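You operate a simulated robot arm through the tools that you are given. There is no shell and no other tool. Be economical: measure what you need, move in short steps, check, and stop when the job is done.

You run a simulated robot arm. Do the job below in one go: nothing can be reset, and whatever is moved stays where it is left.

JOB
Level the thickness gauge first, then probe the block on the turntable.
Fine: turn the levelling wheel till the bubble is between its two lines; leave the probe down.

It is judged by the outcome, as a careful person would: the job done as asked, and still so three seconds after it is handed in. It fails if anything else is knocked over, pushed out of place, dropped, spilled or broken.

ROBOT AND FRAMES
A 7-joint arm with a two-finger parallel gripper, fixed in place. Base frame: the origin is at the foot of the arm, x ahead of it, y to its left, z up; the work surface is at about z = 740. Readings come in mm, rad, newtons and seconds.
With the tool pointing down near the work surface it reaches from about 300 to 680 mm from the base axis. Its first joint turns from -1.152 to 1.152 rad. Payload 1.57 kg.
The TCP is the grasp point between the finger pads, 30 mm short of the fingertips. In the tool frame z runs along the fingers and y along their closing line. The gripper opens to 110 mm. The fingers are 24 mm wide and 12 mm thick; the gripper's body (48 by 112 mm) begins 78 mm behind the TCP.
Orientation is told as [roll, pitch, yaw] about the base's x, y, z axes, in that order, counted from this pose: with the fingers straight down and closing along the base's y, the tool's x points along the base's -x, its y along +y and its z along -z.

CONTROLS
- The arm moves only by the tool play_rows. Its argument "series" is text: rows parted by semicolons, each of 7 numbers parted by spaces: the shift along the tool's x, y, z in mm, then the turn, a rotation vector about the tool's x, y, z in rad, then the closure, from 0 (fully open) to 1 (shut). In form: dx dy dz wx wy wz hand; .... A call has 1 to 10 rows; each row shifts and turns the commanded pose from where the row before left it, along the tool's axes as they then stand. Each row takes 0.2 s and may step no farther than 50 mm and 0.15 rad from the row before; otherwise, or with a gripper value out of range, the whole call is refused. Where a pose cannot be reached the arm comes as near as it can. A force on the tool above 50 N (or 10 N above the force at the start of the call, whichever is more), or a blocked arm, ends the call early, and 0.2 s more pass. Each finger travels about 108 mm/s and halts on what it meets, pressing with about 33 N; the grip force reading is that of the motor and also rises with nothing between the fingers. The clock runs only during rows and for 0.2 s after the last one: add rows that do not move to give the fingers time. It gives the time, the measured TCP pose, the force on the tool (base axes), the opening and the grip force at its end, in the units of the frame above (readings bear some noise), and new pictures: "pictures" is both (left out), scene, wrist or none.
- Cameras (640 x 400 px; columns grow to the right, rows downward): "scene" is fixed at [161.2, -388.5, 1401.6]; the picture's right is [0.80, -0.59, 0.00], its down [-0.35, -0.47, -0.81] and it looks along [0.48, 0.65, -0.58] (base axes); focal length 357 px, centre (320, 200). "wrist" rides on the gripper at [-36, 0, -80] in the tool frame; the picture's right is [0.00, -1.00, 0.00], its down [0.97, 0.00, -0.24] and it looks along [0.24, 0.00, 0.97] (tool axes); focal length 218 px, centre (320, 200). There is no depth. A picture from a camera that has moved, and an enlarged one, comes with that camera's place and axes in the base frame and with its lens.
- zoom(camera, box): a new picture of the part [left, top, right, bottom] of that camera's present view, enlarged. It takes no simulated time.
- sign_off(): hands the job in; it is judged then, once.

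Work in short steps. Places have to be worked out from the pictures, the camera data and where the tool is seen: move nearer, look again, correct. Check each grasp and each placing, and mend what went wrong. You have 120 turns and 150 pictures in all, those below and enlarged ones among them. Open the gripper and draw the arm clear of the work before you hand the job in, unless the task says otherwise; then end with one line.

The tools are called as a command line: name --argument value ..., lists and objects as JSON in quotes. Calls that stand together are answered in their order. play_rows: Moves the arm, as the interface text tells. Its arguments: {"type":"object","properties":{"series":{"type":"string"},"pictures":{"type":"string","enum":["both","scene","wrist","none"]}},"required":["series"]} The other tools are called the same way: zoom (camera, box) takes an enlarged picture of a part of a camera's view; sign_off () hands the job in.

At the start:

```text
clock: 0.0
eef_pos: [372.2, 18.3, 1154.3]
orientation: [0.0, 0.0, 0.0]
wrist_force: [0.6, 0.4, -0.7]
opening: 109.9
gripper_force: 0.0
```

scene: 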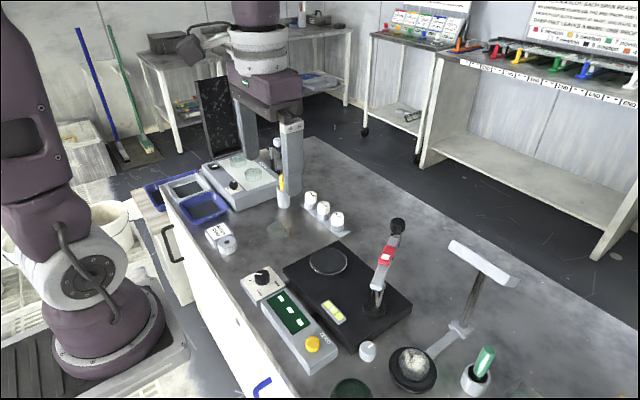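
wrist: 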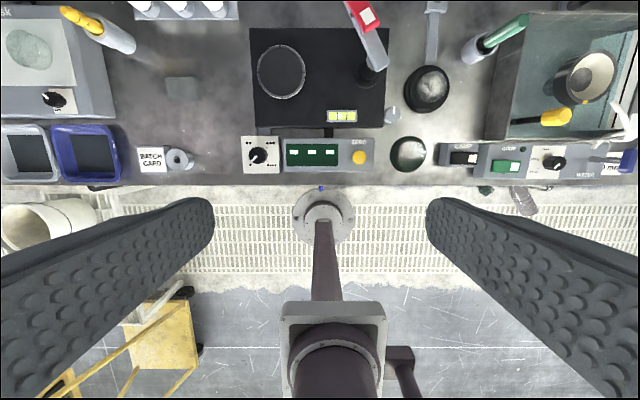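

The gauge seems to be the black base with a bubble vial, a lever and a side wheel. I'll zoom in on it before moving.

zoom --camera "scene" --box '[230, 200, 450, 390]'

zoom --camera "wrist" --box '[220, 0, 460, 190]'

```text
2.11 times, centred on (340, 295) of scene
camera zoom: at [161.2, -388.5, 1401.6], right [0.8, -0.59, 0.0], down [-0.35, -0.47, -0.81], along [0.48, 0.65, -0.58], focal length 751 px, centre (278, 0)
```

zoom: 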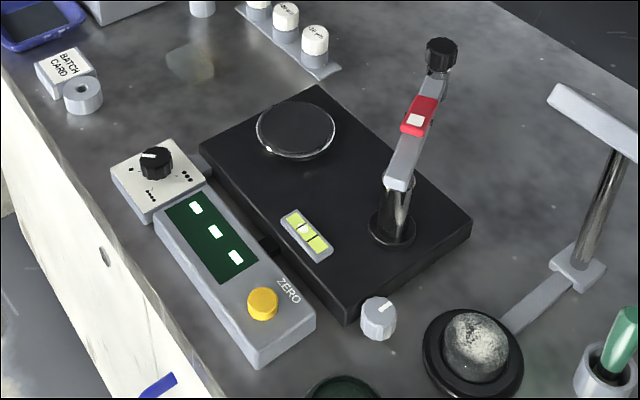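

```text
2.11 times, centred on (340, 95) of wrist
camera zoom: at [407.9, 18.8, 1234.7], right [0.0, -1.0, 0.0], down [-0.97, 0.0, 0.24], along [-0.24, 0.0, -0.97], focal length 460 px, centre (278, 421)
```

zoom: 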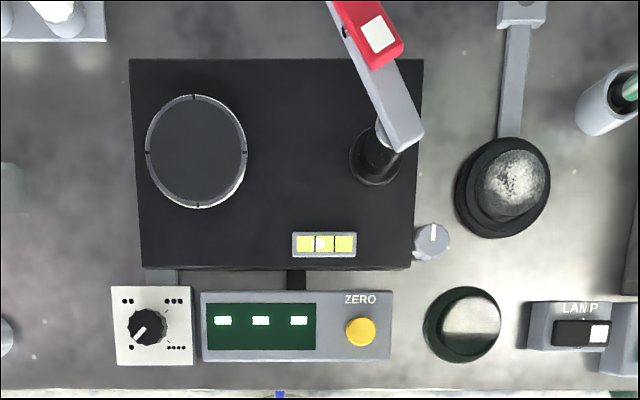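

Next I'll find the turntable and block, and look more closely at the rest of the scene.

zoom --camera "scene" --box '[280, 210, 420, 330]'

zoom --camera "scene" --box '[360, 220, 540, 400]'

zoom --camera "scene" --box '[140, 110, 360, 260]'

zoom --camera "wrist" --box '[400, 0, 640, 200]'

```text
3.33 times, centred on (350, 270) of scene
camera zoom: at [161.2, -388.5, 1401.6], right [0.8, -0.59, 0.0], down [-0.35, -0.47, -0.81], along [0.48, 0.65, -0.58], focal length 1189 px, centre (220, -33)
```

zoom: 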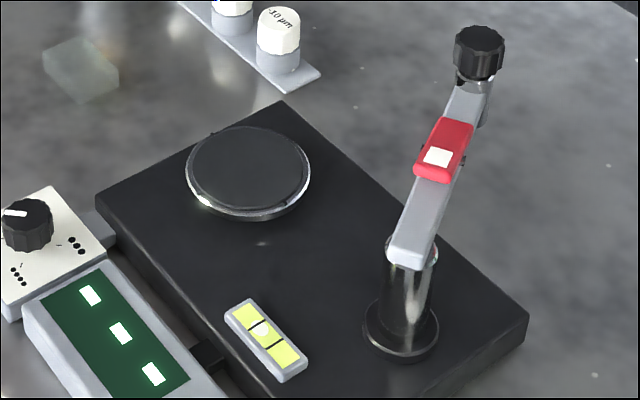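

```text
2.22 times, centred on (450, 310) of scene
camera zoom: at [161.2, -388.5, 1401.6], right [0.8, -0.59, 0.0], down [-0.35, -0.47, -0.81], along [0.48, 0.65, -0.58], focal length 793 px, centre (31, -44)
```

zoom: 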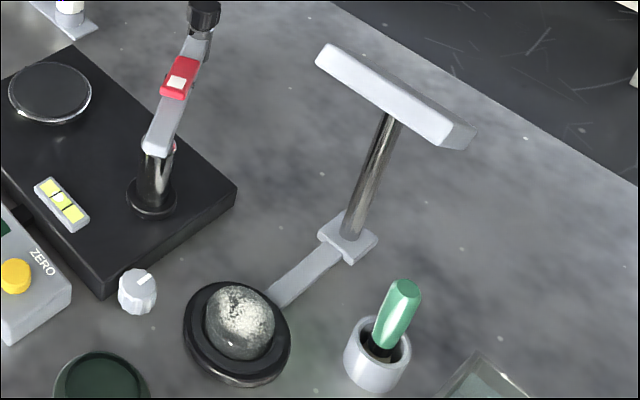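

```text
2.67 times, centred on (250, 185) of scene
camera zoom: at [161.2, -388.5, 1401.6], right [0.8, -0.59, 0.0], down [-0.35, -0.47, -0.81], along [0.48, 0.65, -0.58], focal length 951 px, centre (507, 240)
```

zoom: 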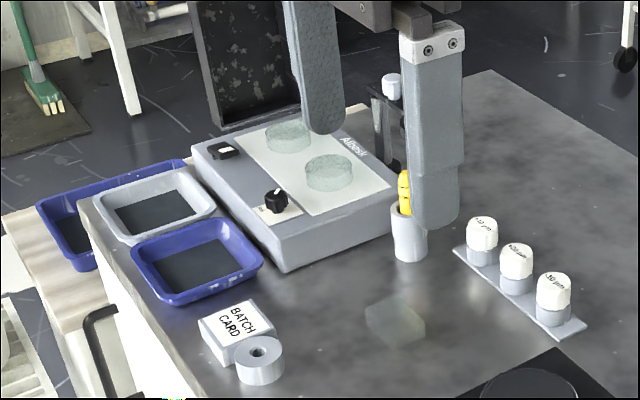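

```text
2.00 times, centred on (520, 100) of wrist
camera zoom: at [407.9, 18.8, 1234.7], right [0.0, -1.0, 0.0], down [-0.97, 0.0, 0.24], along [-0.24, 0.0, -0.97], focal length 436 px, centre (-80, 400)
```

zoom: 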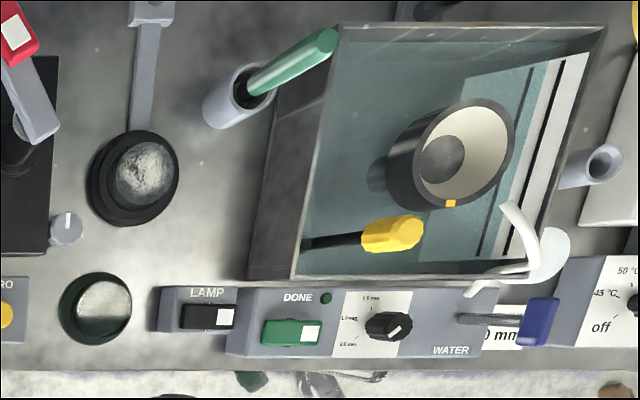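

I'll shift the camera forward to look straight down on the gauge and its arm.

play_rows --series "-40 -15 0 0 0 0 0;-40 -15 0 0 0 0 0;-40 -15 0 0 0 0 0;0 0 0 0 0 0 0" --pictures "both"

```text
clock: 1.0
eef_pos: [492.3, -26.8, 1154.9]
orientation: [0.0, -0.001, -0.001]
wrist_force: [0.8, 1.1, 0.4]
opening: 110.0
gripper_force: 0.1
camera wrist: at [527.1, -26.9, 1236.7], right [0.0, -1.0, 0.0], down [-0.97, 0.0, 0.24], along [-0.24, 0.0, -0.97], focal length 218 px, centre (320, 200)
```

scene: 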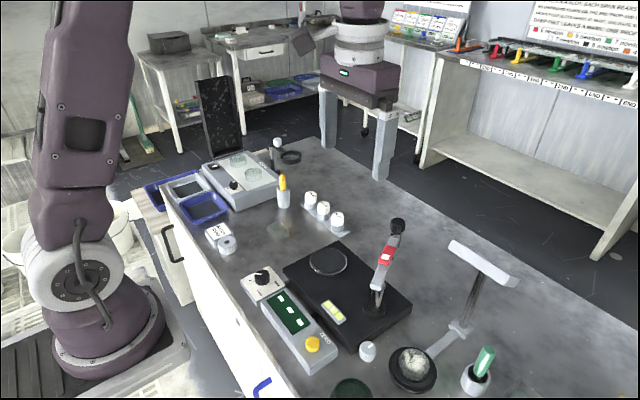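
wrist: 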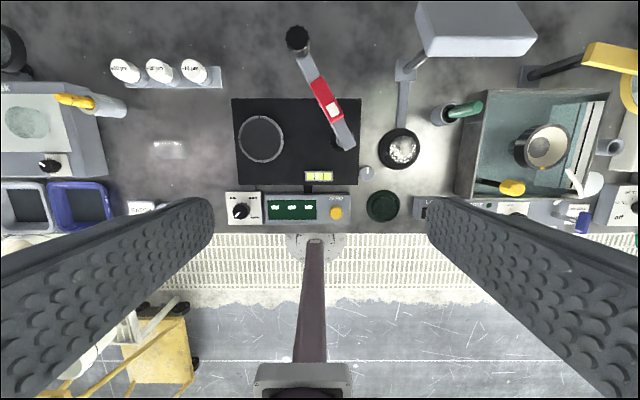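

zoom --camera "wrist" --box '[220, 15, 380, 125]'

zoom --camera "wrist" --box '[220, 90, 380, 200]'

```text
3.64 times, centred on (300, 70) of wrist
camera zoom: at [527.1, -26.9, 1236.7], right [0.0, -1.0, 0.0], down [-0.97, 0.0, 0.24], along [-0.24, 0.0, -0.97], focal length 794 px, centre (393, 673)
```

zoom: 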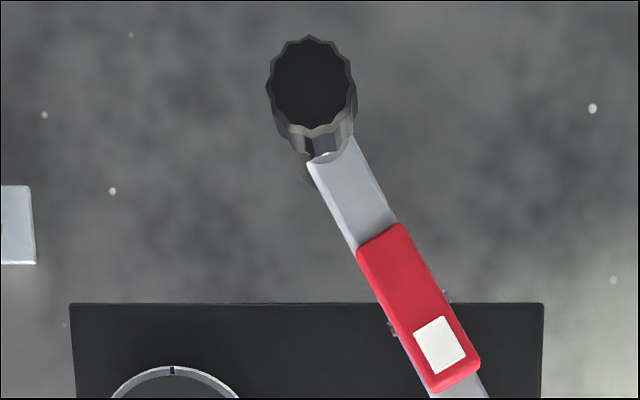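

```text
3.64 times, centred on (300, 145) of wrist
camera zoom: at [527.1, -26.9, 1236.7], right [0.0, -1.0, 0.0], down [-0.97, 0.0, 0.24], along [-0.24, 0.0, -0.97], focal length 794 px, centre (393, 400)
```

zoom: 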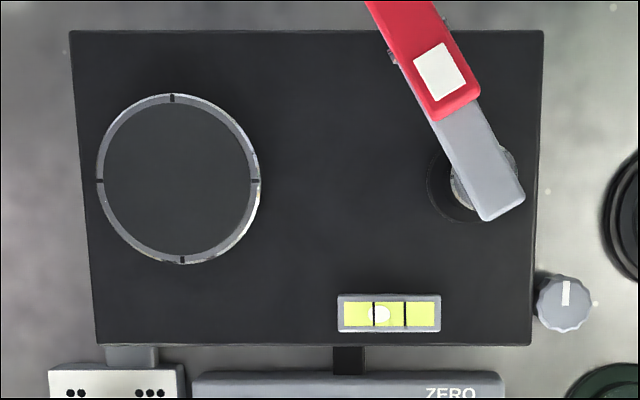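

The arm looks like a horizontal swing arm with a knurled spindle at its tip. The turntable with the dark block is near (540, 93), and the levelling wheel near (469, -128, top about 767). The bubble sits on the left line. I'll go above the wheel and turn the tool so the fingers close along x.

play_rows --series "6 -25 39 0 0 0 0;6 -25 39 0 0 0 0;6 -25 39 0 0 0 0;5 -26 38 0 0 0 0;0 0 0 0 0 0.15 0;0 0 0 0 0 0.15 0;0 0 0 0 0 0.15 0.2;0 0 0 0 0 0.15 0.4;0 0 0 0 0 0.15 0.5" --pictures "none"

play_rows --series "0 0 0 0 0 0.15 0.5;0 0 0 0 0 0.15 0.5;0 0 0 0 0 0.15 0.5;0 0 0 0 0 0.15 0.5;0 0 0 0 0 0.15 0.5;0 0 0 0 0 0.071 0.5;0 0 0 0 0 0 0.5" --pictures "both"

```text
clock: 3.0
eef_pos: [468.7, -127.4, 998.7]
orientation: [-0.001, -0.001, -0.753]
wrist_force: [0.2, 0.0, 0.3]
opening: 55.1
gripper_force: 0.1
```

```text
clock: 4.6
eef_pos: [469.2, -128.2, 998.7]
orientation: [-0.001, 0.001, -1.573]
wrist_force: [-0.2, 0.4, -0.8]
opening: 55.1
gripper_force: 0.0
camera wrist: at [468.5, -163.2, 1079.8], right [-1.0, 0.0, 0.0], down [0.0, 0.97, 0.24], along [0.0, 0.24, -0.97], focal length 218 px, centre (320, 200)
```

scene: 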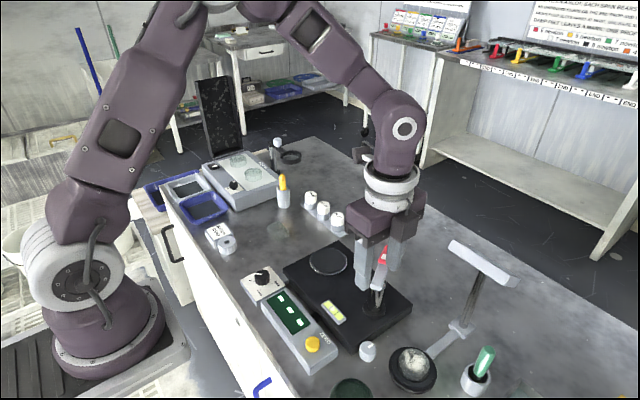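
wrist: 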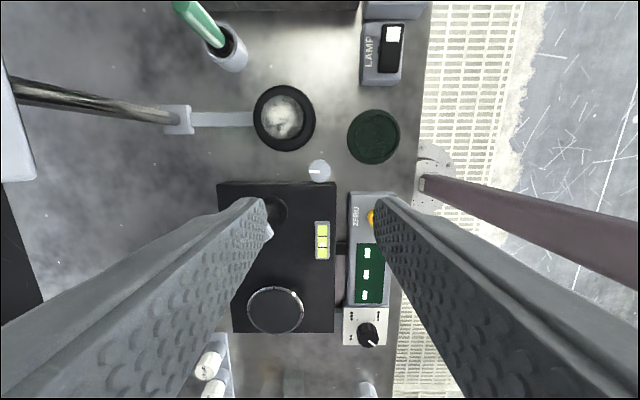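

zoom --camera "wrist" --box '[240, 80, 420, 270]'

```text
2.11 times, centred on (330, 175) of wrist
camera zoom: at [468.5, -163.2, 1079.8], right [-1.0, 0.0, 0.0], down [0.0, 0.97, 0.24], along [0.0, 0.24, -0.97], focal length 460 px, centre (299, 253)
```

zoom: 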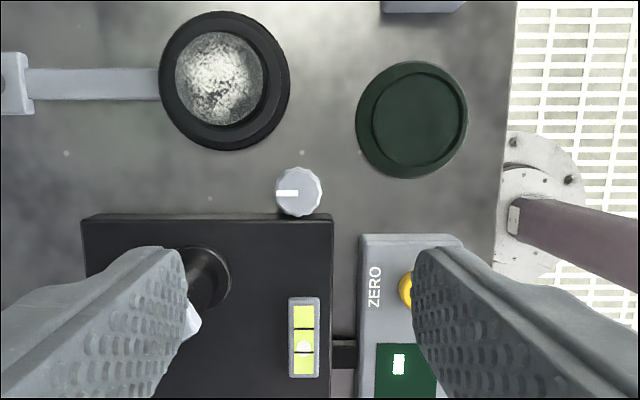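

The wheel is centred at about (468.5, -129), radius about 15 mm. The fingers fit on the ±x sides, about 4 mm clear of the base. I'll lower over it and look.

play_rows --series "0 0 45 0 0 0 0.5;0 0 45 0 0 0 0.5;0 0 45 0 0 0 0.5;0 0 45 0 0 0 0.5;0 0 0 0 0 0 0.5" --pictures "both"

```text
clock: 5.8
eef_pos: [469.2, -126.2, 818.7]
orientation: [0.0, 0.0, -1.573]
wrist_force: [-0.1, -0.1, 0.9]
opening: 54.8
gripper_force: 0.0
camera wrist: at [467.5, -162.4, 900.4], right [-1.0, 0.0, 0.0], down [0.0, 0.97, 0.24], along [0.0, 0.24, -0.97], focal length 218 px, centre (320, 200)
```

scene: 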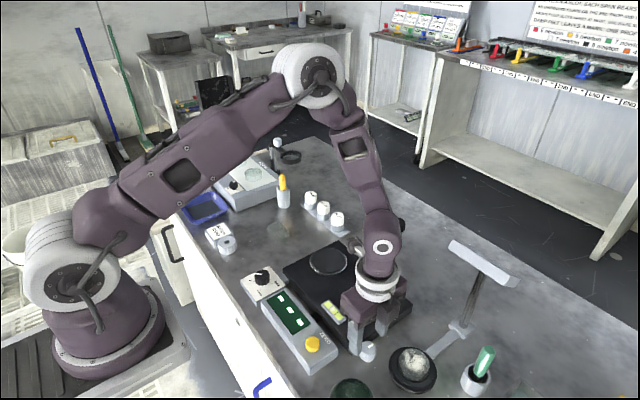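
wrist: 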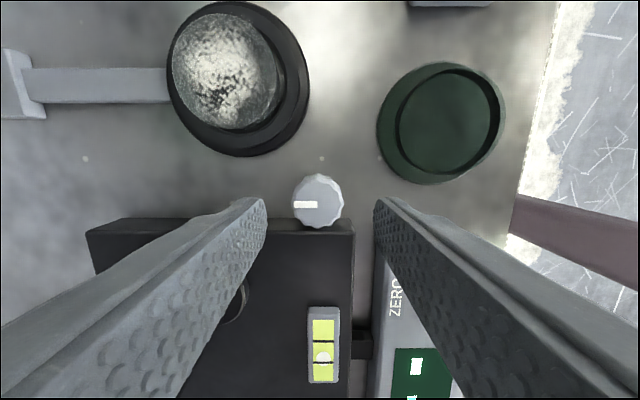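

The wheel is centred between the fingers. I'll shift 3 mm away from the base for clearance, then lower to grip height.

play_rows --series "-3 0 10 0 0 0 0.5;0 0 10 0 0 0 0.5;0 0 10 0 0 0 0.5;0 0 8 0 0 0 0.5;0 0 0 0 0 0 0.5" --pictures "both"

```text
clock: 7.0
eef_pos: [469.1, -130.7, 782.5]
orientation: [-0.001, 0.0, -1.571]
wrist_force: [0.3, 0.0, -0.5]
opening: 54.9
gripper_force: 0.1
camera wrist: at [468.2, -166.0, 863.0], right [-1.0, 0.0, 0.0], down [0.0, 0.97, 0.24], along [0.0, 0.24, -0.97], focal length 218 px, centre (320, 200)
```

scene: 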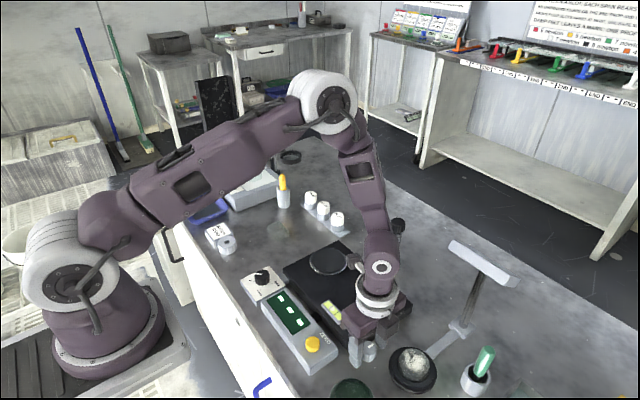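
wrist: 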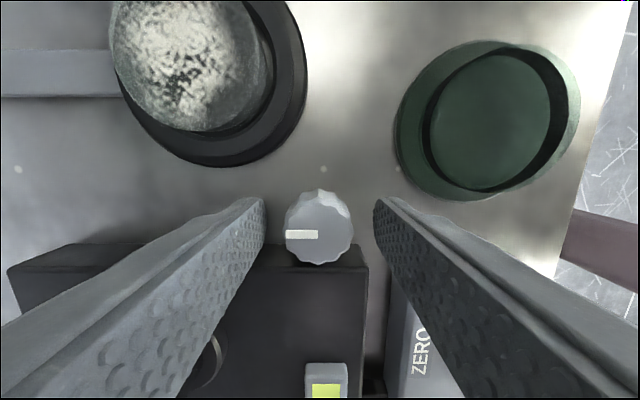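

The fingers straddle the wheel (top about z 764, axis about y -123), and the pads reach just past the axis with clearance to the base. I'll go 4 mm lower and close.

play_rows --series "0 0 4 0 0 0 0.5;0 0 0 0 0 0 0.65;0 0 0 0 0 0 0.8;0 0 0 0 0 0 0.8;0 0 0 0 0 0 0.8" --pictures "both"

zoom --camera "scene" --box '[300, 280, 400, 370]'

```text
clock: 8.2
eef_pos: [470.6, -129.8, 777.5]
orientation: [0.001, 0.0, -1.572]
wrist_force: [10.9, -0.9, -10.3]
opening: 31.8
gripper_force: 39.8
camera wrist: at [469.1, -166.0, 858.8], right [-1.0, 0.0, 0.0], down [0.0, 0.97, 0.24], along [0.0, 0.24, -0.97], focal length 218 px, centre (320, 200)
```

scene: 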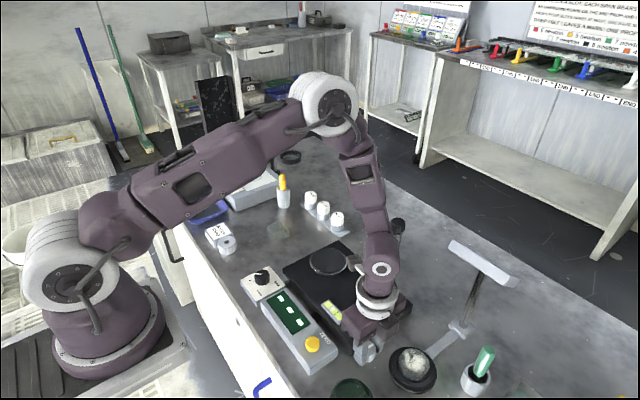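
wrist: 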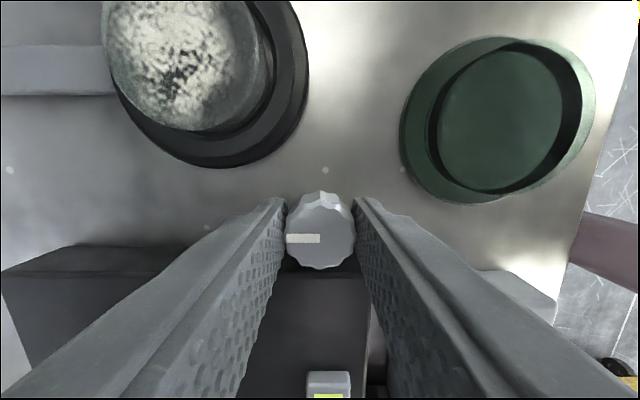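

```text
4.44 times, centred on (350, 325) of scene
camera zoom: at [161.5, -388.6, 1401.5], right [0.8, -0.59, 0.0], down [-0.35, -0.47, -0.81], along [0.48, 0.65, -0.58], focal length 1586 px, centre (187, -356)
```

zoom: 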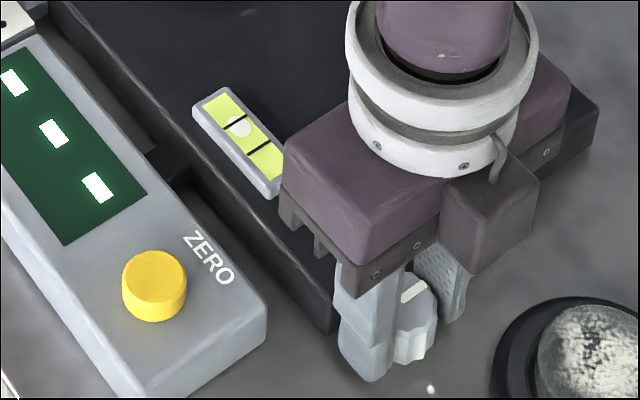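

The wheel is gripped and the vial is visible in the scene view. I'll try a 0.2 rad turn one way, about the wheel's axis.

play_rows --series "0 -0.6 0 0 0 0.07 0.8;0 -0.6 0 0 0 0.07 0.8;0 -0.5 0 0 0 0.06 0.8;0 0 0 0 0 0 0.8" --pictures "wrist"

zoom --camera "scene" --box '[300, 280, 400, 370]'

```text
clock: 9.2
eef_pos: [469.9, -129.8, 777.6]
orientation: [0.004, 0.0, -1.773]
wrist_force: [23.8, 5.3, 18.9]
opening: 31.9
gripper_force: 40.1
camera wrist: at [461.1, -165.3, 858.7], right [-0.98, 0.2, 0.0], down [0.19, 0.95, 0.24], along [0.05, 0.24, -0.97], focal length 218 px, centre (320, 200)
```

wrist: 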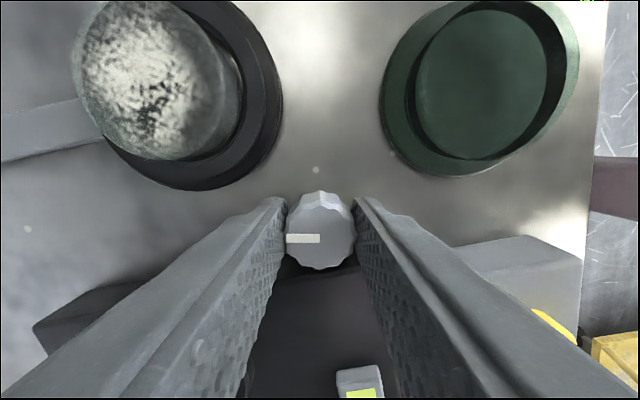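

```text
4.44 times, centred on (350, 325) of scene
camera zoom: at [161.4, -388.4, 1401.6], right [0.81, -0.59, 0.0], down [-0.35, -0.47, -0.81], along [0.48, 0.65, -0.58], focal length 1586 px, centre (187, -356)
```

zoom: 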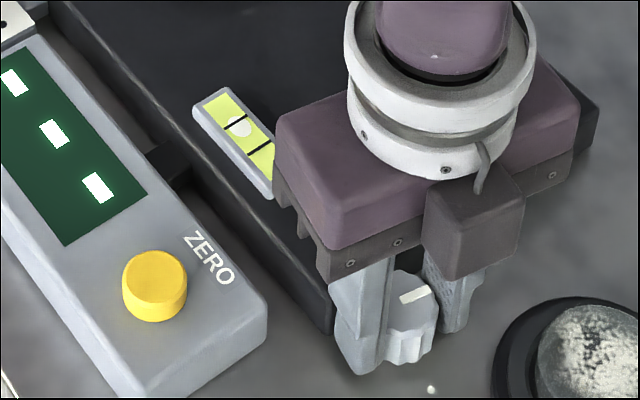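

zoom --camera "scene" --box '[338, 296, 368, 328]'

```text
12.50 times, centred on (353, 312) of scene
camera zoom: at [161.4, -388.4, 1401.6], right [0.81, -0.59, 0.0], down [-0.35, -0.47, -0.81], along [0.48, 0.65, -0.58], focal length 4460 px, centre (-92, -1200)
```

zoom: 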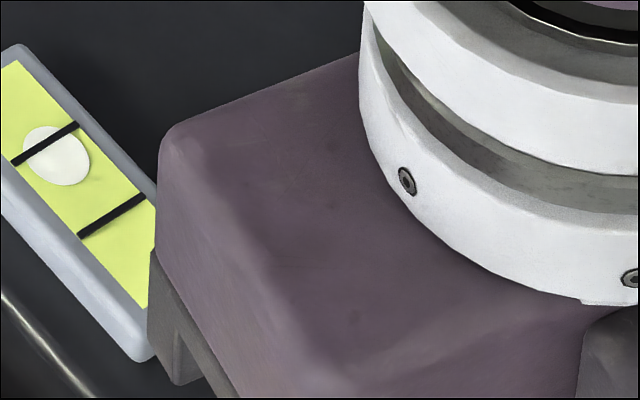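

The wheel turned with the grip, but the bubble barely moved. I'll sweep 0.4 rad the other way and compare at the same zoom.

play_rows --series "0 0.8 0 0 0 -0.08 0.8;0 0.8 0 0 0 -0.08 0.8;0 0.8 0 0 0 -0.08 0.8;0 0.8 0 0 0 -0.08 0.8;0 0.8 0 0 0 -0.08 0.8;0 0 0 0 0 0 0.8" --pictures "wrist"

zoom --camera "scene" --box '[325, 296, 355, 328]'

```text
clock: 10.6
eef_pos: [471.2, -131.4, 778.0]
orientation: [-0.002, 0.003, -1.37]
wrist_force: [-1.1, 9.4, 30.8]
opening: 31.7
gripper_force: 40.1
camera wrist: at [477.0, -165.8, 857.9], right [-0.98, -0.2, 0.0], down [-0.19, 0.95, 0.24], along [-0.05, 0.24, -0.97], focal length 218 px, centre (320, 200)
```

wrist: 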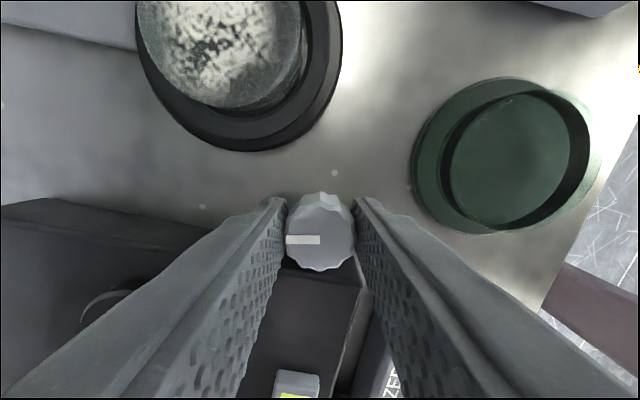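

```text
12.50 times, centred on (340, 312) of scene
camera zoom: at [160.6, -388.2, 1401.8], right [0.8, -0.59, 0.0], down [-0.35, -0.47, -0.81], along [0.48, 0.65, -0.58], focal length 4460 px, centre (70, -1200)
```

zoom: 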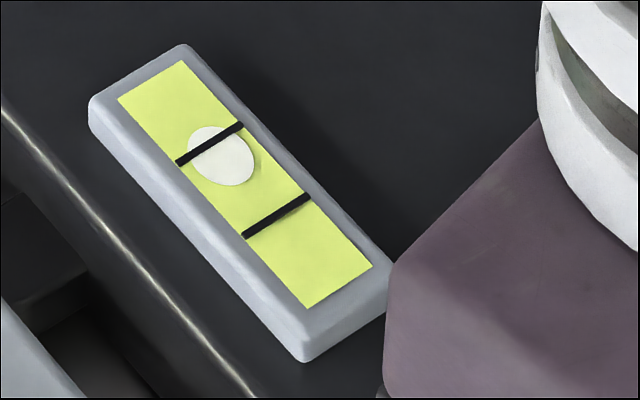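

The bubble hasn't visibly changed. I'll wait a moment in case it lags.

play_rows --series "0 0 0 0 0 0 0.8;0 0 0 0 0 0 0.8;0 0 0 0 0 0 0.8;0 0 0 0 0 0 0.8;0 0 0 0 0 0 0.8" --pictures "none"

zoom --camera "scene" --box '[325, 296, 355, 328]'

```text
clock: 11.8
eef_pos: [471.3, -130.8, 775.8]
orientation: [-0.001, 0.003, -1.371]
wrist_force: [-14.6, 6.9, 21.8]
opening: 31.5
gripper_force: 40.2
```

```text
12.50 times, centred on (340, 312) of scene
camera zoom: at [160.5, -388.3, 1401.8], right [0.8, -0.59, 0.0], down [-0.35, -0.47, -0.81], along [0.48, 0.65, -0.58], focal length 4460 px, centre (70, -1200)
```

zoom: 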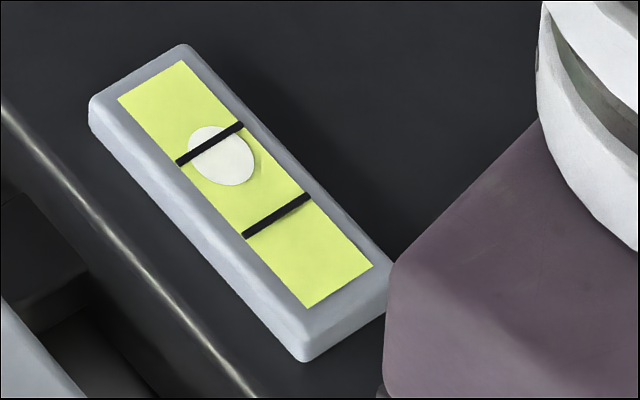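

Still no change, so the gain per turn may be small. I'll ratchet more strokes in this direction: open, back off, swing back, regrip, turn.

play_rows --series "-3 0 0 0 0 0 0.62;0 -0.7 0 0 0 0.1333 0.62;0 -0.7 0 0 0 0.1333 0.62;0 -0.7 0 0 0 0.1333 0.62;3 0 0 0 0 0 0.62;0 0 0 0 0 0 0.8;0 0 0 0 0 0 0.8;0 0.7 0 0 0 -0.1333 0.8;0 0.7 0 0 0 -0.1333 0.8;0 0.7 0 0 0 -0.1333 0.8" --pictures "wrist"

zoom --camera "scene" --box '[325, 296, 355, 328]'

```text
clock: 14.0
eef_pos: [470.0, -131.1, 777.4]
orientation: [-0.004, 0.002, -1.371]
wrist_force: [-25.7, 4.9, 1.9]
opening: 31.5
gripper_force: 40.1
camera wrist: at [477.2, -165.6, 857.6], right [-0.98, -0.2, 0.0], down [-0.19, 0.95, 0.24], along [-0.05, 0.24, -0.97], focal length 218 px, centre (320, 200)
```

wrist: 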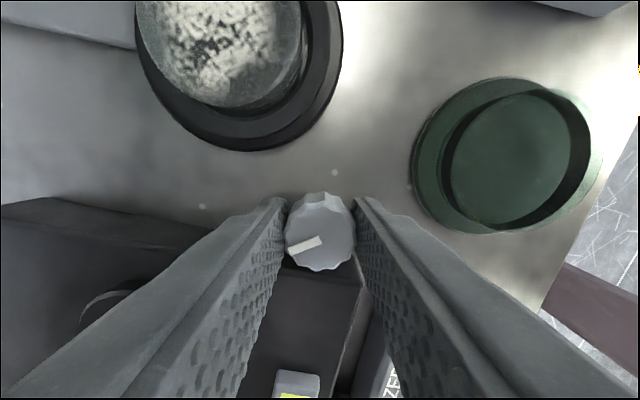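

```text
12.50 times, centred on (340, 312) of scene
camera zoom: at [160.6, -388.4, 1401.7], right [0.8, -0.59, 0.0], down [-0.35, -0.47, -0.81], along [0.48, 0.65, -0.58], focal length 4460 px, centre (70, -1200)
```

zoom: 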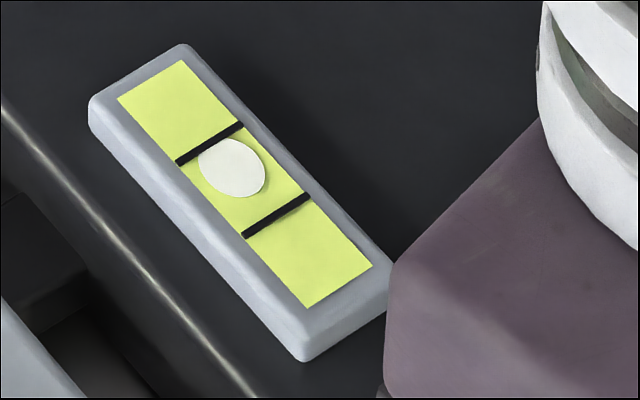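

The bubble moved toward centre with this stroke, and about the same amount again will centre it. Repeating once.

play_rows --series "-3 0 0 0 0 0 0.62;0 -0.4 0 0 0 0.1333 0.62;0 -0.4 0 0 0 0.1333 0.62;0 -0.4 0 0 0 0.1333 0.62;3 0 0 0 0 0 0.62;0 0 0 0 0 0 0.8;0 0 0 0 0 0 0.8;0 0.3 0 0 0 -0.1333 0.8;0 0.3 0 0 0 -0.1333 0.8;0 0.3 0 0 0 -0.1 0.8" --pictures "wrist"

zoom --camera "scene" --box '[325, 296, 355, 328]'

```text
clock: 16.2
eef_pos: [473.0, -130.6, 777.4]
orientation: [-0.002, 0.001, -1.404]
wrist_force: [-17.0, 2.9, -3.1]
opening: 36.2
gripper_force: 8.1
camera wrist: at [478.5, -166.3, 857.8], right [-0.99, -0.17, 0.0], down [-0.16, 0.96, 0.24], along [-0.04, 0.24, -0.97], focal length 218 px, centre (320, 200)
```

wrist: 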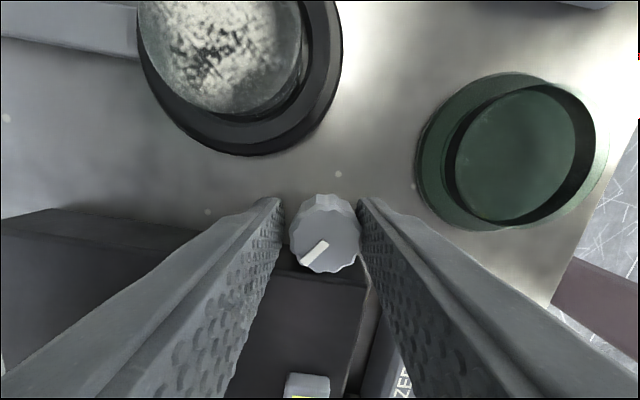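

```text
12.50 times, centred on (340, 312) of scene
camera zoom: at [160.8, -388.5, 1401.7], right [0.8, -0.59, 0.0], down [-0.35, -0.47, -0.81], along [0.48, 0.65, -0.58], focal length 4460 px, centre (70, -1200)
```

zoom: 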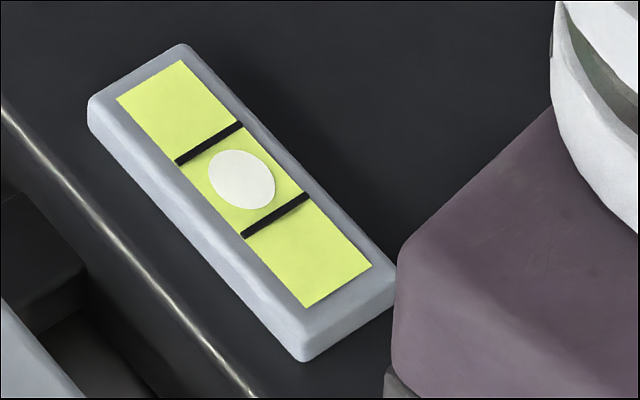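

The bubble is now centred. I'll open gently, go straight up and re-check it.

play_rows --series "0 0 0 0 0 0 0.55;0 0 0 0 0 0 0.5;0 0 -30 0 0 0 0.5;0 0 -45 0 0 0 0.5;0 0 -45 0 0 0 0.5;0 0 -45 0 0 0 0.5;0 0 0 0 0 0 0.5" --pictures "both"

zoom --camera "scene" --box '[325, 296, 355, 328]'

```text
clock: 17.8
eef_pos: [474.5, -129.1, 942.6]
orientation: [-0.001, 0.0, -1.406]
wrist_force: [-0.3, 0.6, 0.2]
opening: 55.2
gripper_force: 0.0
camera wrist: at [479.1, -164.6, 1023.5], right [-0.99, -0.17, 0.0], down [-0.16, 0.96, 0.24], along [-0.04, 0.24, -0.97], focal length 218 px, centre (320, 200)
```

scene: 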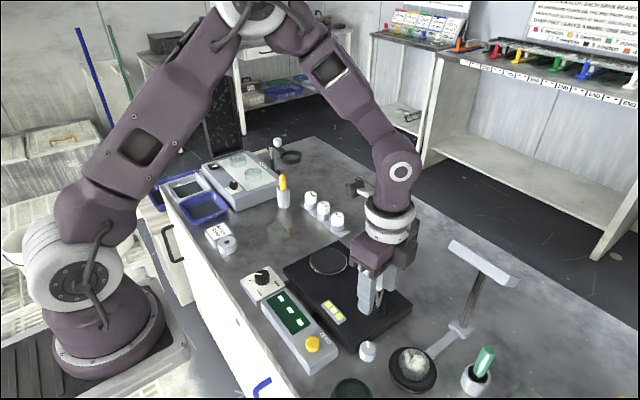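
wrist: 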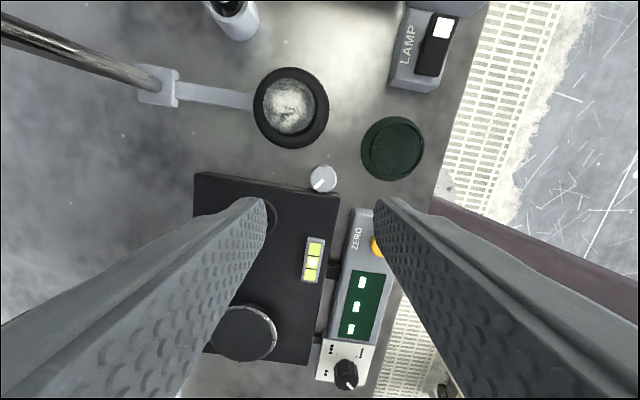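

```text
12.50 times, centred on (340, 312) of scene
camera zoom: at [161.2, -388.5, 1401.6], right [0.8, -0.59, 0.0], down [-0.35, -0.47, -0.81], along [0.48, 0.65, -0.58], focal length 4460 px, centre (70, -1200)
```

zoom: 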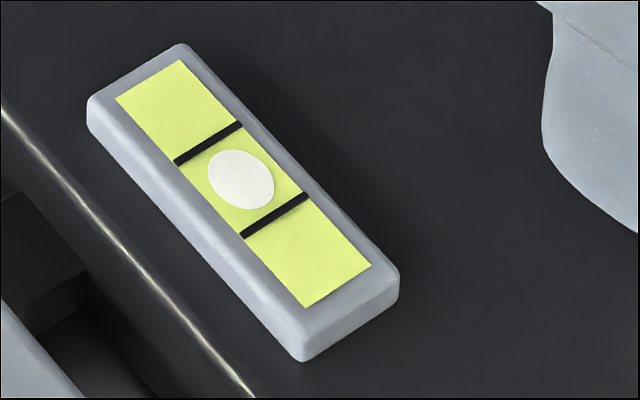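

The level holds after release. Now I'll lift clear and bring the camera round to inspect the probe arm.

play_rows --series "0 0 -45 0 0 -0.14 0.5;0 0 -45 0 0 -0.14 0.5;0 0 -30 0 0 -0.14 0.5;0 0 0 0 0 -0.14 0.5;0 0 0 0 0 -0.14 0.5;0 0 0 0 0 -0.14 0.5;0 0 0 0 0 -0.14 0.5;0 0 0 0 0 -0.14 0.5;0 0 0 0 0 -0.14 0.5;0 0 0 0 0 -0.14 0.5" --pictures "none"

play_rows --series "5 45 0 0 0 0 0.5;5 45 0 0 0 0 0.5;5 45 0 0 0 0 0.5;5 45 0 0 0 0 0.5;0 0 0 0 0 0 0.5" --pictures "both"

zoom --camera "scene" --box '[350, 205, 430, 325]'

```text
clock: 20.0
eef_pos: [474.3, -131.4, 1061.3]
orientation: [0.0, 0.001, -0.002]
wrist_force: [-0.3, 0.3, -0.9]
opening: 55.0
gripper_force: 0.0
```

```text
clock: 21.2
eef_pos: [456.1, 47.7, 1062.5]
orientation: [0.0, 0.0, -0.006]
wrist_force: [-0.1, 0.9, -0.3]
opening: 55.0
gripper_force: 0.1
camera wrist: at [491.4, 47.7, 1143.4], right [-0.01, -1.0, 0.0], down [-0.97, 0.0, 0.24], along [-0.24, 0.0, -0.97], focal length 218 px, centre (320, 200)
```

scene: 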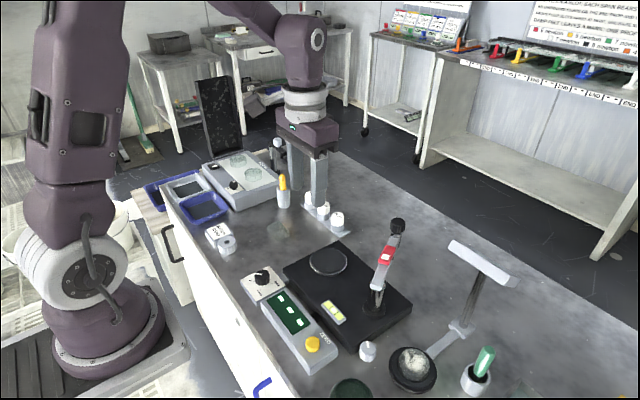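
wrist: 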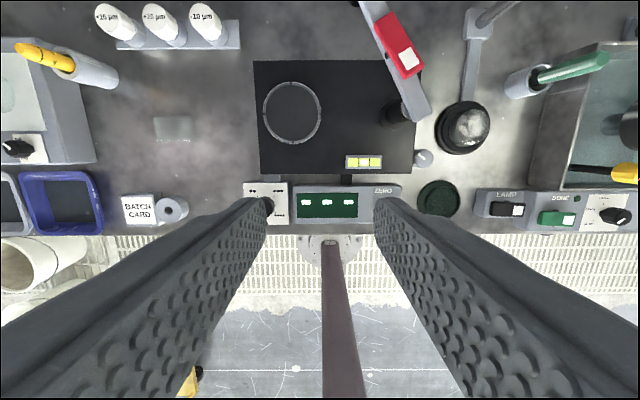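

```text
3.33 times, centred on (390, 265) of scene
camera zoom: at [161.2, -388.5, 1401.6], right [0.81, -0.59, 0.0], down [-0.35, -0.47, -0.81], along [0.48, 0.65, -0.58], focal length 1189 px, centre (87, -17)
```

zoom: 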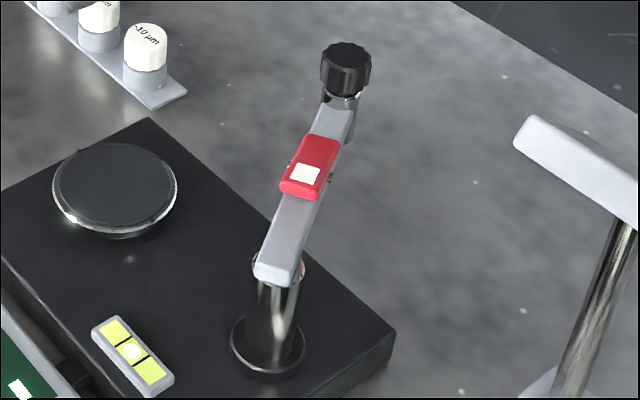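

zoom --camera "scene" --box '[370, 212, 415, 268]'

zoom --camera "wrist" --box '[340, 0, 440, 125]'

zoom --camera "scene" --box '[300, 235, 360, 285]'

```text
7.14 times, centred on (392, 240) of scene
camera zoom: at [161.2, -388.5, 1401.6], right [0.81, -0.59, 0.0], down [-0.35, -0.47, -0.81], along [0.48, 0.65, -0.58], focal length 2548 px, centre (-198, -86)
```

zoom: 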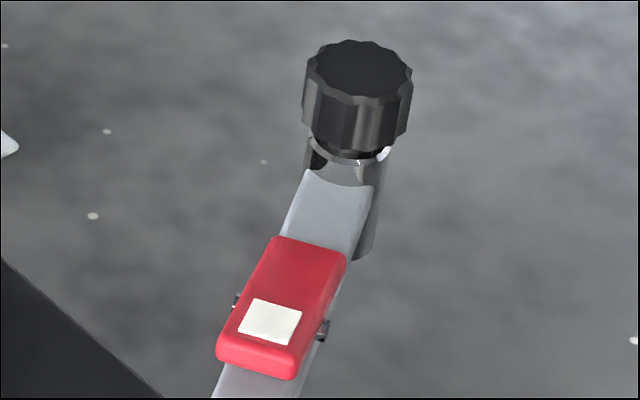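

```text
3.20 times, centred on (390, 62) of wrist
camera zoom: at [491.4, 47.7, 1143.4], right [-0.01, -1.0, 0.0], down [-0.97, 0.0, 0.24], along [-0.24, 0.0, -0.97], focal length 698 px, centre (96, 640)
```

zoom: 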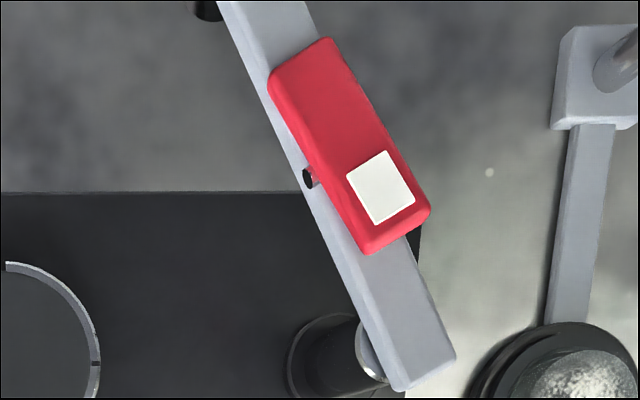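

```text
8.00 times, centred on (330, 260) of scene
camera zoom: at [161.2, -388.5, 1401.6], right [0.81, -0.59, 0.0], down [-0.35, -0.47, -0.81], along [0.48, 0.65, -0.58], focal length 2854 px, centre (240, -280)
```

zoom: 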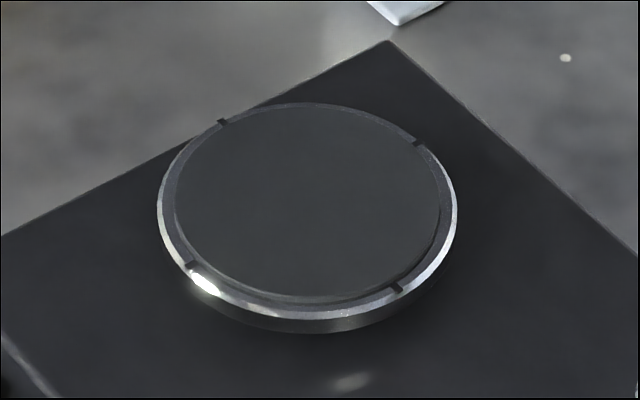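

The red part is a rocker on the swing arm, and the probe spindle has a fluted knob on top. I'll tilt the tool for a closer, more oblique view before touching anything.

play_rows --series "5 -15 40 0 0 0 0;5 -15 40 0 0 0 0;5 -15 40 0 0 0 0;5 -15 30 0 0 0 0;0 0 0 0 -0.15 0 0;0 0 0 0 -0.15 0 0;0 0 0 0 -0.15 0 0;0 0 0 0 -0.15 0 0;0 0 0 0 -0.15 0 0;0 0 0 0 -0.15 0 0" --pictures "wrist"

```text
clock: 23.4
eef_pos: [433.8, -6.9, 905.6]
orientation: [0.002, -0.523, 0.005]
wrist_force: [0.7, -0.1, 0.0]
opening: 110.1
gripper_force: 0.0
out of reach, approached as far as the arm can: row 8, 9, 10
camera wrist: at [424.5, -7.1, 994.4], right [0.01, -1.0, 0.0], down [-0.96, -0.01, -0.28], along [0.28, 0.0, -0.96], focal length 218 px, centre (320, 200)
```

wrist: 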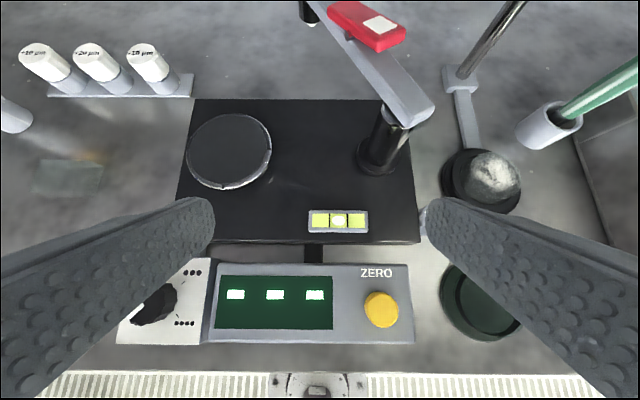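

zoom --camera "wrist" --box '[290, 0, 450, 180]'

zoom --camera "wrist" --box '[170, 90, 300, 210]'

```text
2.22 times, centred on (370, 90) of wrist
camera zoom: at [424.5, -7.1, 994.4], right [0.01, -1.0, 0.0], down [-0.96, -0.01, -0.28], along [0.28, 0.0, -0.96], focal length 485 px, centre (209, 444)
```

zoom: 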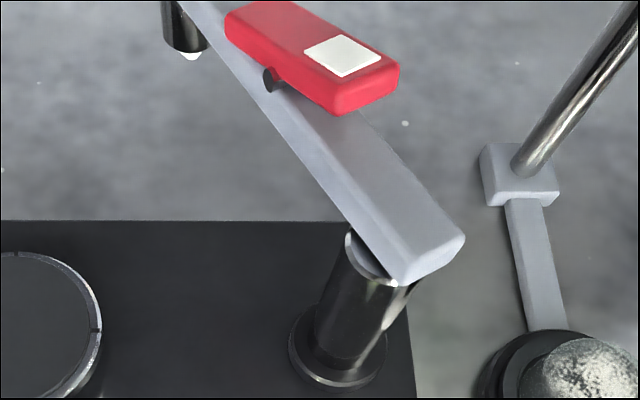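

```text
3.33 times, centred on (235, 150) of wrist
camera zoom: at [424.5, -7.1, 994.4], right [0.01, -1.0, 0.0], down [-0.96, -0.01, -0.28], along [0.28, 0.0, -0.96], focal length 728 px, centre (603, 367)
```

zoom: 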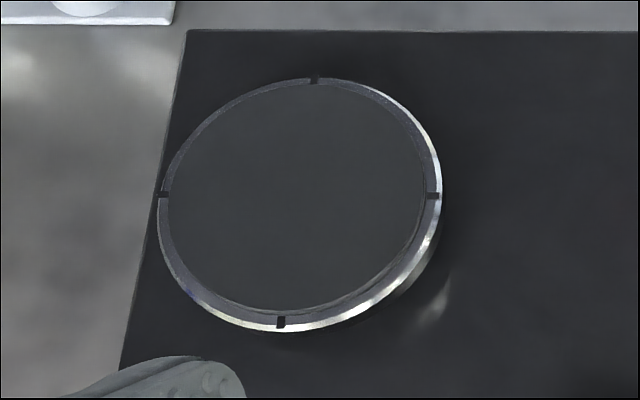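

The rocker's white end (toward the post) is up. The probe tip is near (686, 3, 812), about 164 mm from the pivot at (537, -66), which matches the turntable's distance of about 160 mm. So the arm swings about 65° counter-clockwise to reach the block. I'll un-tilt and rise first.

play_rows --series "0 0 -20 0 0.15 0 1;0 0 -20 0 0.15 0 1;0 0 -20 0 0.15 0 1;0 0 -20 0 0.073 0 1;0 0 0 0 0 0 1" --pictures "none"

```text
clock: 24.6
eef_pos: [410.5, -7.2, 982.2]
orientation: [0.002, 0.001, 0.006]
wrist_force: [-1.1, 0.1, -0.4]
opening: 0.0
gripper_force: 20.7
```

Un-tilted fine. I'll move over to the far (-y) side of the arm and turn the tool so the gripper body is slim toward the lamp.

play_rows --series "-45 -10 0 0 0 0 1;-45 -10 0 0 0 0 1;-45 -10 0 0 0 0 1;-45 -10 0 0 0 0 1;-45 -10 0 0 0 0 1;0 0 0 0 0 -0.15 1;0 0 0 0 0 -0.15 1;0 0 0 0 0 -0.15 1;0 0 0 0 0 -0.15 1" --pictures "none"

play_rows --series "0 0 0 0 0 -0.15 1;0 0 0 0 0 -0.15 1;0 0 0 0 0 -0.15 1;0 0 0 0 0 -0.15 1;0 0 0 0 0 -0.15 1;0 0 0 0 0 -0.15 1;0 0 0 0 0 -0.07 1" --pictures "both"

```text
clock: 26.6
eef_pos: [635.1, -57.0, 981.2]
orientation: [-0.001, -0.001, 0.609]
wrist_force: [0.0, 0.4, 0.5]
opening: 0.0
gripper_force: 21.5
```

```text
clock: 28.2
eef_pos: [635.3, -55.7, 981.5]
orientation: [0.001, -0.001, 1.577]
wrist_force: [0.3, -1.1, 0.8]
opening: 0.0
gripper_force: 21.3
camera wrist: at [634.3, -19.9, 1061.9], right [1.0, 0.01, 0.0], down [0.01, -0.97, 0.24], along [0.0, -0.24, -0.97], focal length 218 px, centre (320, 200)
```

scene: 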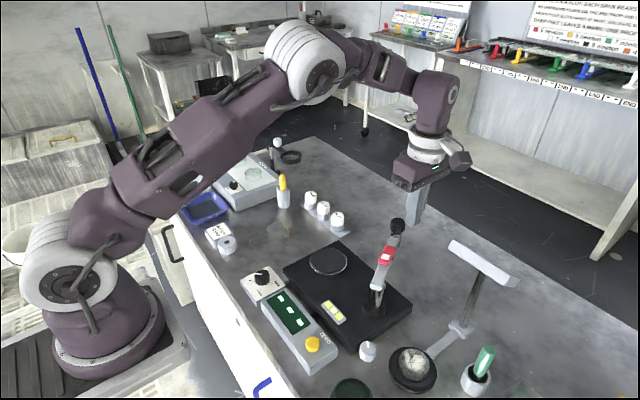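
wrist: 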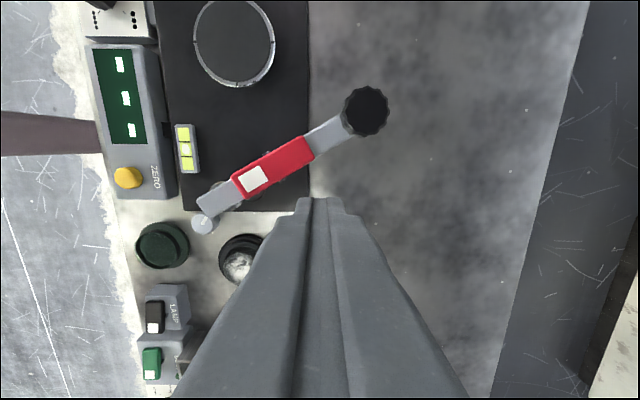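

The arm runs from the post to the knob at about (664, 3), with its lower side near y -22 at x 640. I'll descend on its -y side with the fingertips just below arm level.

play_rows --series "0 -14 0 0 0 0 1;0 0 42 0 0 0 1;0 0 42 0 0 0 1;0 0 40 0 0 0 1;0 0 0 0 0 0 1" --pictures "both"

zoom --camera "scene" --box '[350, 200, 480, 320]'

```text
clock: 29.4
eef_pos: [650.7, -56.8, 855.8]
orientation: [0.0, -0.003, 1.576]
wrist_force: [0.0, -0.1, -0.3]
opening: 0.1
gripper_force: 21.7
camera wrist: at [649.3, -20.5, 937.5], right [1.0, 0.01, 0.0], down [0.0, -0.97, 0.24], along [0.0, -0.24, -0.97], focal length 218 px, centre (320, 200)
```

scene: 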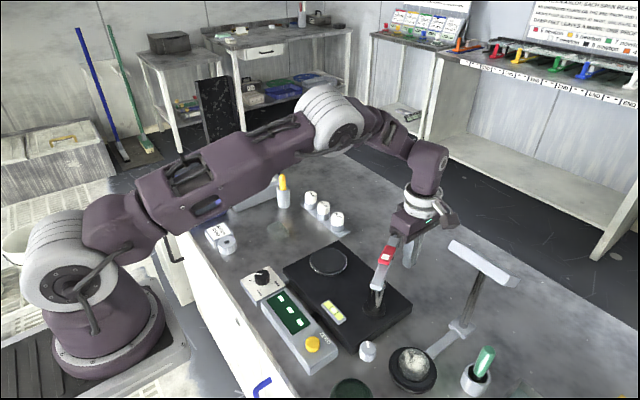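
wrist: 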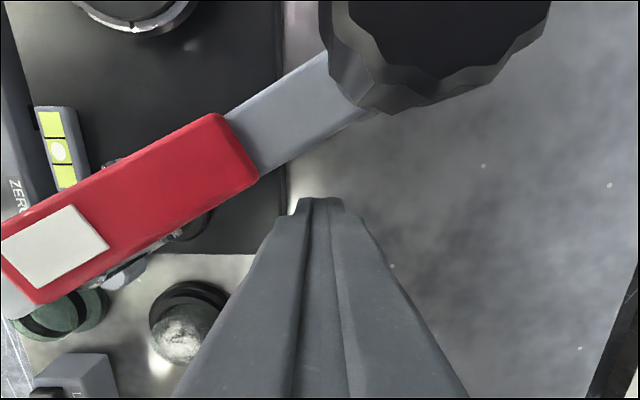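

```text
3.33 times, centred on (415, 260) of scene
camera zoom: at [161.2, -388.5, 1401.6], right [0.8, -0.59, 0.0], down [-0.35, -0.47, -0.81], along [0.48, 0.65, -0.58], focal length 1189 px, centre (3, 0)
```

zoom: 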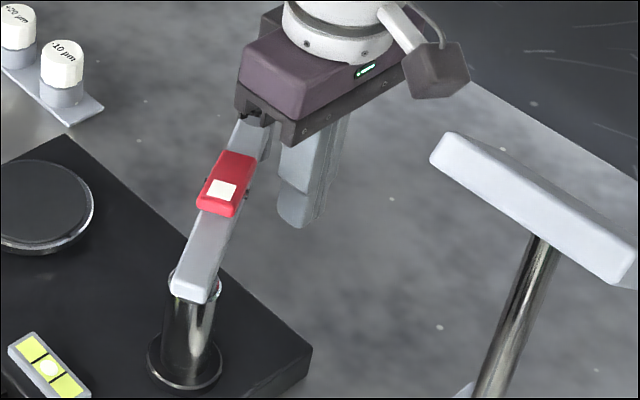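

The fingertips are beside the arm, past the rocker and inside the knob. I'll start a gentle push along the arc.

play_rows --series "-8 1 0 0 0 0 1;-7 0 0 0 0 0 1;-6 2 0 0 0 0 1;-6 2 0 0 0 0 1;-6 2 0 0 0 0 1" --pictures "wrist"

```text
clock: 30.6
eef_pos: [643.9, -23.9, 856.4]
orientation: [0.0, -0.002, 1.575]
wrist_force: [0.3, -0.3, 0.1]
opening: 0.0
gripper_force: 21.1
camera wrist: at [642.3, 13.2, 938.0], right [1.0, 0.01, 0.0], down [0.01, -0.97, 0.24], along [0.0, -0.24, -0.97], focal length 218 px, centre (320, 200)
```

wrist: 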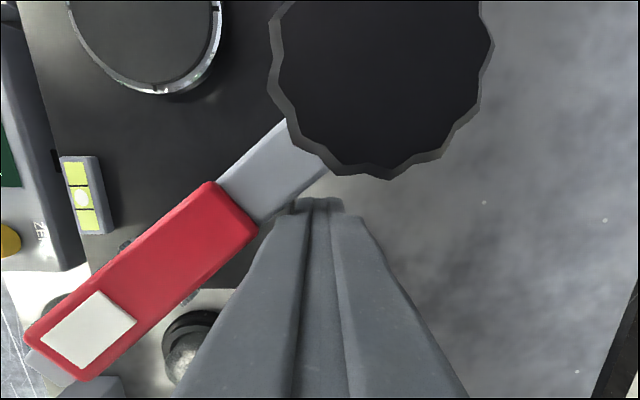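

The arm swings freely with almost no force. Continuing along the arc.

play_rows --series "-6 3 0 0 0 0 1;-6 3 0 0 0 0 1;-6 3.5 0 0 0 0 1;-6 4.5 0 0 0 0 1;-6 5 0 0 0 0 1;-6 5 0 0 0 0 1;-6 6 0 0 0 0 1;-6 6 0 0 0 0 1" --pictures "wrist"

```text
clock: 32.4
eef_pos: [606.7, 25.6, 855.8]
orientation: [0.0, -0.002, 1.576]
wrist_force: [-0.9, 0.4, 1.2]
opening: 0.0
gripper_force: 20.9
camera wrist: at [605.5, 61.3, 937.9], right [1.0, 0.01, 0.0], down [0.0, -0.97, 0.24], along [0.0, -0.24, -0.97], focal length 218 px, centre (320, 200)
```

wrist: 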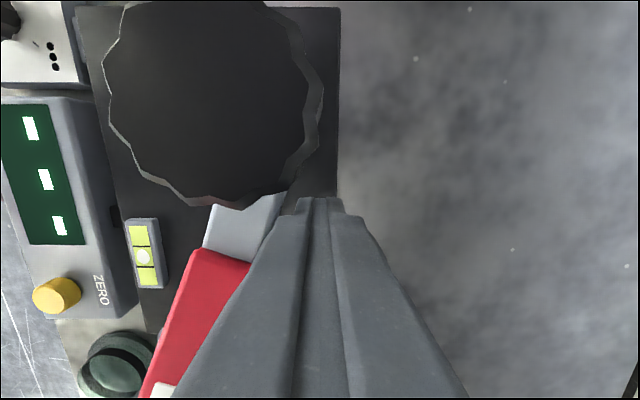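

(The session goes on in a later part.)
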